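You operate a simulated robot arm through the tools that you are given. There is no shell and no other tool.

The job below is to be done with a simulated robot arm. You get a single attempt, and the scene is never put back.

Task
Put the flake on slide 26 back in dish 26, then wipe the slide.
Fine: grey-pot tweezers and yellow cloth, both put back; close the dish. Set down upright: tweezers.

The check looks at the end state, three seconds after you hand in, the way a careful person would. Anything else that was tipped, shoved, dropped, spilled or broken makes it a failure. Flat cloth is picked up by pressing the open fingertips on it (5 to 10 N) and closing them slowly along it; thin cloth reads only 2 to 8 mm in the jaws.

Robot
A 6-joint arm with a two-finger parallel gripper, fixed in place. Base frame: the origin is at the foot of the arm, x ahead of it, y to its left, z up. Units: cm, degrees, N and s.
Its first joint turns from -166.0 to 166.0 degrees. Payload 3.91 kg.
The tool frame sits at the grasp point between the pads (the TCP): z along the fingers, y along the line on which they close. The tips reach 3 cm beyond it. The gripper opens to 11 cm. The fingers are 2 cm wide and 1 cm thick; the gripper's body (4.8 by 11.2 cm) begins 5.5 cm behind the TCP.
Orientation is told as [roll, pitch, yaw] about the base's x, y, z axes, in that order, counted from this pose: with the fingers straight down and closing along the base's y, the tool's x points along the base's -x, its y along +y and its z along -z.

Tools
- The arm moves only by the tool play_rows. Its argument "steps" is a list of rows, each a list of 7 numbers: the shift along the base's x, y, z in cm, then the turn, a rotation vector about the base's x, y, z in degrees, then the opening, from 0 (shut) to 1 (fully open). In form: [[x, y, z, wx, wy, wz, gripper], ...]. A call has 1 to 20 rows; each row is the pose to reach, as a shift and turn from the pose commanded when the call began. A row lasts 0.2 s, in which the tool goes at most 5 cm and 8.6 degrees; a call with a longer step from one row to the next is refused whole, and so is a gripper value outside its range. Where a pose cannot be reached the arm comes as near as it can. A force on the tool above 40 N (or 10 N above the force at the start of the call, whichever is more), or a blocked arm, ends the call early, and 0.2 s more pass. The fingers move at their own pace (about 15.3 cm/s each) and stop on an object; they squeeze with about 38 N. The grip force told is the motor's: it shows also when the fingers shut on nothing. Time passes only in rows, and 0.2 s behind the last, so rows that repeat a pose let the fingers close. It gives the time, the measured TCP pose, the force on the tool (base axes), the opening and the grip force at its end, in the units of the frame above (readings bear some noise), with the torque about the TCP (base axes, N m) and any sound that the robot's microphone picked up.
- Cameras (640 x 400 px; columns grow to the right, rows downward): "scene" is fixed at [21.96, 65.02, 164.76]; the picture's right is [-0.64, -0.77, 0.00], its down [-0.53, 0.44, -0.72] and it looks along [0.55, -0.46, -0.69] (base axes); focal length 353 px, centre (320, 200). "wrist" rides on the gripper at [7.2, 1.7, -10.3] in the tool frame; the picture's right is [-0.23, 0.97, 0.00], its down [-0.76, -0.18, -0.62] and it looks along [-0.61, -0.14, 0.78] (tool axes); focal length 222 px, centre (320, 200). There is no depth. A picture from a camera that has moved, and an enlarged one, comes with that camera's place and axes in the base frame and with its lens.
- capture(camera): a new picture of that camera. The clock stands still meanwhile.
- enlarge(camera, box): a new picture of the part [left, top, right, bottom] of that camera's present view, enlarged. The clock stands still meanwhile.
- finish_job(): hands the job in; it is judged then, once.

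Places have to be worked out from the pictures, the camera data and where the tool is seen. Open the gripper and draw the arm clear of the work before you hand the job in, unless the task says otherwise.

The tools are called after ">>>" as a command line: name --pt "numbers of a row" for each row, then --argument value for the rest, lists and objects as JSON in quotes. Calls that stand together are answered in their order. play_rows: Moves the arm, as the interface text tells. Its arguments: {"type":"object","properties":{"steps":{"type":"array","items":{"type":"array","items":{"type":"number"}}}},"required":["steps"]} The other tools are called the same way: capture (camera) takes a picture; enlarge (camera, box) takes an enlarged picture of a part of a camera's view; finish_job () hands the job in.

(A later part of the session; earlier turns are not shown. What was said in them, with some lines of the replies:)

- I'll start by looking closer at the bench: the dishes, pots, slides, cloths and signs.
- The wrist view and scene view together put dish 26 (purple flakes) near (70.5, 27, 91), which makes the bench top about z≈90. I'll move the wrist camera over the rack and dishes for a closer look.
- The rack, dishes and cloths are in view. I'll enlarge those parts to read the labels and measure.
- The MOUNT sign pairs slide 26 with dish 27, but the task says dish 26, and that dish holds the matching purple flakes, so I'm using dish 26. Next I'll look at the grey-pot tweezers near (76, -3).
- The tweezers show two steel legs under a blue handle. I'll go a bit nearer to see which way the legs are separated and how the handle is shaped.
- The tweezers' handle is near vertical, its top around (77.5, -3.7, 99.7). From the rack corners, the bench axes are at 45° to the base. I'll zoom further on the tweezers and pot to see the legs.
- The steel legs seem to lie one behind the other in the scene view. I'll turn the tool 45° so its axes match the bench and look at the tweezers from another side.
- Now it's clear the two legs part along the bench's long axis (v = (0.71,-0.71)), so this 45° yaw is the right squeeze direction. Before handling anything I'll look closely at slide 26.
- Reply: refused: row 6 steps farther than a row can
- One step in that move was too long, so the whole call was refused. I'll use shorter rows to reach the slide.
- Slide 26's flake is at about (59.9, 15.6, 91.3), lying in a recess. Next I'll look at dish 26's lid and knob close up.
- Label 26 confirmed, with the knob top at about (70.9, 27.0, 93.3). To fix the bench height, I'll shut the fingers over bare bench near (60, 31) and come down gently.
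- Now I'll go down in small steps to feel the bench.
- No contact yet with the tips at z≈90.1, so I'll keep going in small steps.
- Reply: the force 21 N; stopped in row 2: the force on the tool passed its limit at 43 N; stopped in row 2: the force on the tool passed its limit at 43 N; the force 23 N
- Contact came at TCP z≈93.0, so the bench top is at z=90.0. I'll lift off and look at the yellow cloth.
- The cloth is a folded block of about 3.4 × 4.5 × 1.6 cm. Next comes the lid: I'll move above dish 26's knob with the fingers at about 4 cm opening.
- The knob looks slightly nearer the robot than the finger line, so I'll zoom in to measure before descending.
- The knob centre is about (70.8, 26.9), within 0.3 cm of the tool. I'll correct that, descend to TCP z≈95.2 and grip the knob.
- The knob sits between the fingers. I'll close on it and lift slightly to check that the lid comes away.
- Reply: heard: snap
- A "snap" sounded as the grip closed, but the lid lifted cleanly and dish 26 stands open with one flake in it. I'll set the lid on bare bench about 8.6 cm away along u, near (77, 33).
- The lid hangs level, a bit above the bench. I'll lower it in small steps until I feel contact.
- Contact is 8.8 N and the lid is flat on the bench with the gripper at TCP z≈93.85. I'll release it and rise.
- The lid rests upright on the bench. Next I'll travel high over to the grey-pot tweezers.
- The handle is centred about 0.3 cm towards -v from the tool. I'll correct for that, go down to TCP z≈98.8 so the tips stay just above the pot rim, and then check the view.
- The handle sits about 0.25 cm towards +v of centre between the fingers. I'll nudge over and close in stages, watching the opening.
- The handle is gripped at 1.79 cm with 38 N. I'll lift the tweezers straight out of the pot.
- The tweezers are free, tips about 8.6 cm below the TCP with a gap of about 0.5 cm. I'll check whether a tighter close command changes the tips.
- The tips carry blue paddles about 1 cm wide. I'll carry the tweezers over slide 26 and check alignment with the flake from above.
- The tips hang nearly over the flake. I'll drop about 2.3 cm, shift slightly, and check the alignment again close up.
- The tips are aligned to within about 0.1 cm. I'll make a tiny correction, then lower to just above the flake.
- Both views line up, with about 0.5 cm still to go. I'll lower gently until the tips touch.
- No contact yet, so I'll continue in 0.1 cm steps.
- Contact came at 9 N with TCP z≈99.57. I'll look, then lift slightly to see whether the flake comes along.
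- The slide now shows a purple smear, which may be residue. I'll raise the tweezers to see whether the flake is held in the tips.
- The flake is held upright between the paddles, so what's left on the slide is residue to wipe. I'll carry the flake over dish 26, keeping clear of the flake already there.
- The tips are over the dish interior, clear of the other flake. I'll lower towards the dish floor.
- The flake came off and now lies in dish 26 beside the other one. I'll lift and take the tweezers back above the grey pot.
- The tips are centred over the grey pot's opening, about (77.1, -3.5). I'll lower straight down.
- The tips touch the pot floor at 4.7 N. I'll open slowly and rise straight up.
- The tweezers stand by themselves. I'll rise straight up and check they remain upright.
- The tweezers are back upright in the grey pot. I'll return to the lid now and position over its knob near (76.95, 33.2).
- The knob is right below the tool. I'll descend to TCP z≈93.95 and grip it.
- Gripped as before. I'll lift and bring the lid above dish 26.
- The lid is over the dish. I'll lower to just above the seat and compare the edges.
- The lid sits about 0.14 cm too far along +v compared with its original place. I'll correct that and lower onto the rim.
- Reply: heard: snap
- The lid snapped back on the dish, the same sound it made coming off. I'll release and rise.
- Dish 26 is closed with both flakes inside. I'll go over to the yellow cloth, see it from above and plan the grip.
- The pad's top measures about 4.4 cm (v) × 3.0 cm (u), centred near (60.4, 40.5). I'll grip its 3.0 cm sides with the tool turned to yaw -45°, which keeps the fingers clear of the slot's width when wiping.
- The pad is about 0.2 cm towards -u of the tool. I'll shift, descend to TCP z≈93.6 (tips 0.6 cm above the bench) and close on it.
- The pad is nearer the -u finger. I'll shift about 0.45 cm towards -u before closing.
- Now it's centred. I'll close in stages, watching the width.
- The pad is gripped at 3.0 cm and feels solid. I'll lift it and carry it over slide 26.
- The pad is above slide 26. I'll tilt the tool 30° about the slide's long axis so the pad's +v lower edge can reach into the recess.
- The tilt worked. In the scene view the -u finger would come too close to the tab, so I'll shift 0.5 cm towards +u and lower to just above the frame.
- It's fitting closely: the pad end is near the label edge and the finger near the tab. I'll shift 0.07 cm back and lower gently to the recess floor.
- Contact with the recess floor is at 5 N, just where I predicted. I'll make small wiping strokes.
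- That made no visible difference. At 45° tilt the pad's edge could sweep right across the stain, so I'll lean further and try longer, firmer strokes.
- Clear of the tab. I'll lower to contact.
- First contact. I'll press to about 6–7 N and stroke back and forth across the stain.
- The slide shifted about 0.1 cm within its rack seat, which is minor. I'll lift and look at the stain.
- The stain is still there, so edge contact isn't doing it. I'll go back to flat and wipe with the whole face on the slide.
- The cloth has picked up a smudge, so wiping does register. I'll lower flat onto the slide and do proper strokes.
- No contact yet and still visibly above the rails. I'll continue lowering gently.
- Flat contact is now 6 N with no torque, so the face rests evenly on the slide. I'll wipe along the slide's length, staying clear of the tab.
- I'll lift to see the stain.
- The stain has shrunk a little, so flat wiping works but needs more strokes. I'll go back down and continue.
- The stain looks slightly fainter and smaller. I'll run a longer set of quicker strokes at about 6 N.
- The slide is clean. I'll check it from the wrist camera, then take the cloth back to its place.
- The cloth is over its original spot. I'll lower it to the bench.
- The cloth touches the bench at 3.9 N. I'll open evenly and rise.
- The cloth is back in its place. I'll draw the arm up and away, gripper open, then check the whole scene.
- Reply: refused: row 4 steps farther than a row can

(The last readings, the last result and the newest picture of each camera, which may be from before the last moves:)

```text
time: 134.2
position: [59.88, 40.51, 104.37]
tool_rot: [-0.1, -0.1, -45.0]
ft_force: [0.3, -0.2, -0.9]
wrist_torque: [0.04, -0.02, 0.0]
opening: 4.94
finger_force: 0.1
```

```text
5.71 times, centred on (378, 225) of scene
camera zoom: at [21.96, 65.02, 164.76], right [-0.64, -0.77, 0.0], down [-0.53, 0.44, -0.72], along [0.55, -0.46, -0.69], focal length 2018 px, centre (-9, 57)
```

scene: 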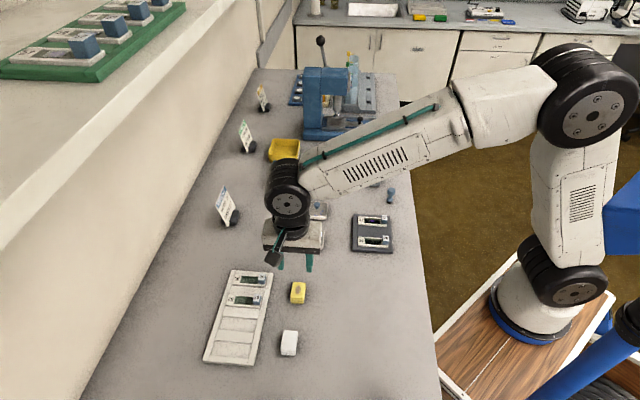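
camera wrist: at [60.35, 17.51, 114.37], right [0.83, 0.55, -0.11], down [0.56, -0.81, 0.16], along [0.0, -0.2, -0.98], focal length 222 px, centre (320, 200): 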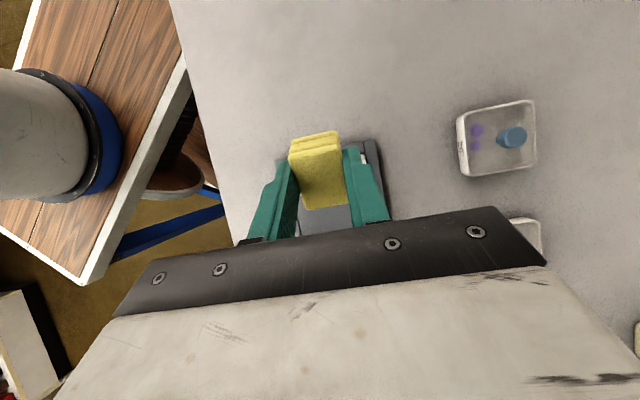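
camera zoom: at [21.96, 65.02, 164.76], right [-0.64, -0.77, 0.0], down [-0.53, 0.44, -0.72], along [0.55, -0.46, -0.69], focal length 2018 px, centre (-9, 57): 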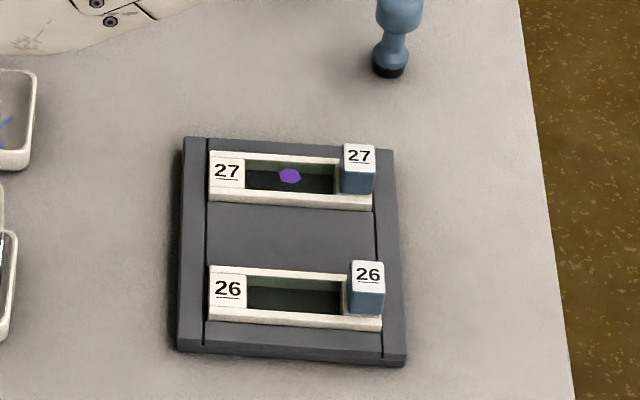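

One row was too long. I'll retreat with shorter steps.

>>> play_rows --pt "0 0 4 0 0 0 0.6" --pt "0 0 8 0 0 0 1" --pt "0 -2 12 0 0 8 1" --pt "-0.5 -4 15 0 0 16 1" --pt "-1 -7 17 0 0 24 1" --pt "-2 -11 17.5 0 0 32 1" --pt "-3 -15 17.5 0 0 40 1" --pt "-4 -19 17.5 0 0 45 1" --pt "-5 -23 17.5 0 0 45 1" --pt "-5.5 -27 17.5 0 0 45 1" --pt "-5.5 -31 17.5 0 0 45 1" --pt "-5.5 -35 17.5 0 0 45 1" --pt "-5.5 -39 17.5 0 0 45 1" --pt "-5.5 -42 17.5 0 0 45 1" --pt "-5.5 -42 17.5 0 0 45 1"

>>> capture --camera "scene"

>>> enlarge --camera "scene" --box '[240, 130, 420, 260]'

>>> enlarge --camera "wrist" --box '[300, 20, 640, 240]'

```text
time: 137.4
position: [54.31, -1.63, 122.04]
tool_rot: [-0.1, -0.1, 0.0]
ft_force: [0.2, 0.8, -0.4]
wrist_torque: [0.0, 0.0, -0.01]
opening: 11.0
finger_force: 0.0
```

```text
taken
```

scene: 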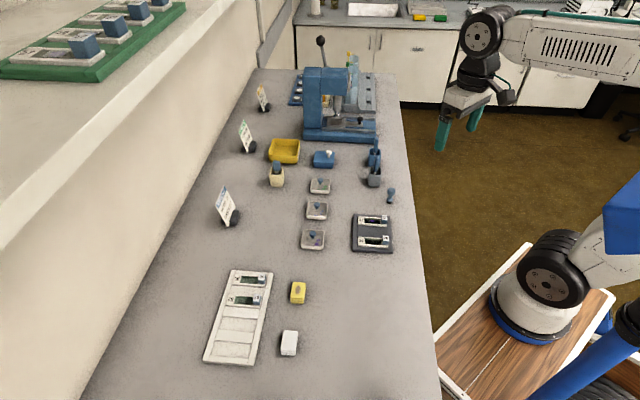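

```text
3.08 times, centred on (330, 195) of scene
camera zoom: at [21.96, 65.02, 164.76], right [-0.64, -0.77, 0.0], down [-0.53, 0.44, -0.72], along [0.55, -0.46, -0.69], focal length 1087 px, centre (289, 215)
```

zoom: 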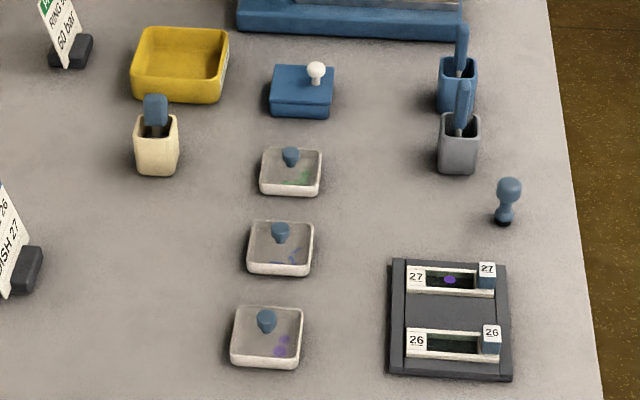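

```text
1.82 times, centred on (470, 130) of wrist
camera zoom: at [47.05, -0.02, 132.61], right [0.23, 0.97, 0.0], down [0.76, -0.18, 0.62], along [0.61, -0.14, -0.78], focal length 404 px, centre (47, 327)
```

zoom: 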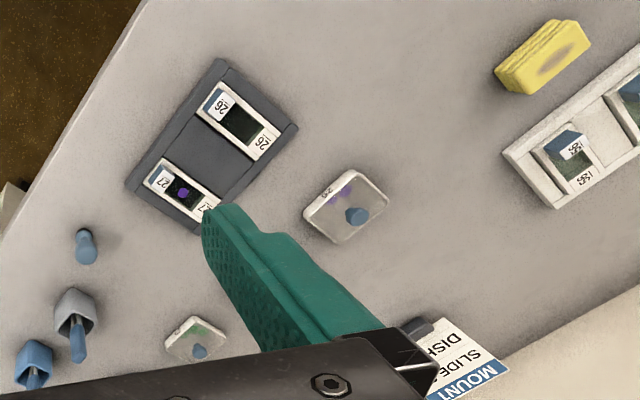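

Everything looks in order. One last close look at slide 26 and dish 26 before handing in.

>>> enlarge --camera "scene" --box '[355, 220, 395, 255]'

>>> enlarge --camera "scene" --box '[290, 215, 340, 255]'

>>> enlarge --camera "scene" --box '[355, 130, 395, 195]'

```text
11.43 times, centred on (375, 238) of scene
camera zoom: at [21.96, 65.02, 164.76], right [-0.64, -0.77, 0.0], down [-0.53, 0.44, -0.72], along [0.55, -0.46, -0.69], focal length 4037 px, centre (-309, -229)
```

zoom: 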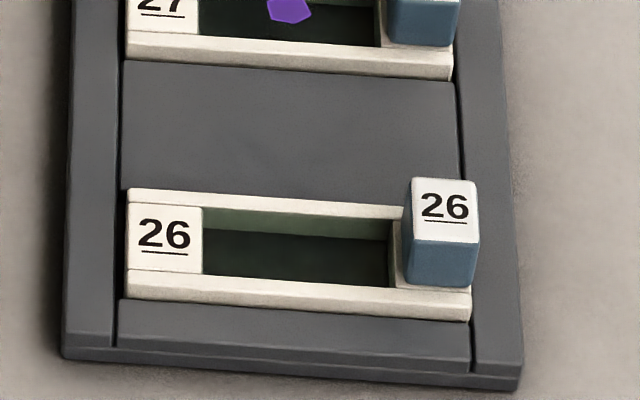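

```text
10.00 times, centred on (315, 235) of scene
camera zoom: at [21.96, 65.02, 164.76], right [-0.64, -0.77, 0.0], down [-0.53, 0.44, -0.72], along [0.55, -0.46, -0.69], focal length 3532 px, centre (370, -150)
```

zoom: 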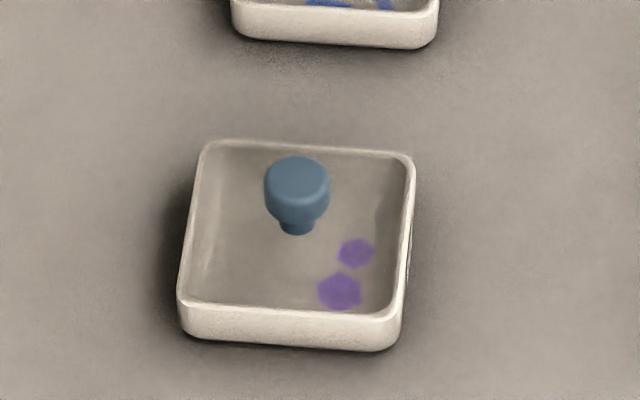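

```text
6.15 times, centred on (375, 162) of scene
camera zoom: at [21.96, 65.02, 164.76], right [-0.64, -0.77, 0.0], down [-0.53, 0.44, -0.72], along [0.55, -0.46, -0.69], focal length 2174 px, centre (-18, 431)
```

zoom: 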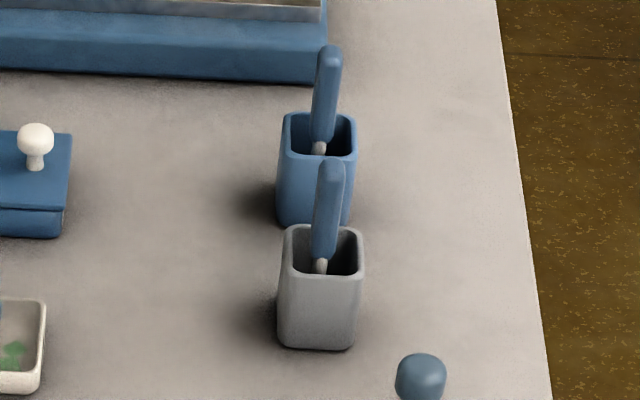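

Slide 26 is clean in its rack. The flake is in dish 26 with the lid on, the tweezers stand upright in the grey pot, and the cloth is back. The gripper is open and the arm is clear, so I'm handing in.

>>> finish_job

```text
The job is handed in.
```

The flake from slide 26 is back in dish 26, the slide is wiped clean, and I've handed the job in. The result of the check hasn't come back.

- **Dish 26:** The lid is back on and snapped shut, with the returned flake next to the one already there. The dish may have shifted by about 0.1 cm when the lid snapped on.
- **Slide 26:** Lifting the flake left a purple smear. My first passes, with the cloth tilted, did little; wiping with it flat removed the smear. The slide moved about 0.1 cm within its rack seat but is still seated.
- **Tweezers:** They are standing upright in the grey pot.
- **Yellow cloth:** It is back within about 0.2 cm of where it was, now with a purple smudge from the wiping.

The MOUNT sign on the bench pairs slide 26 with dish 27. I followed your instruction and used dish 26, which already held a matching purple flake.

Nothing else looked moved or tipped in the last pictures. The arm is clear of the bench with the gripper open.
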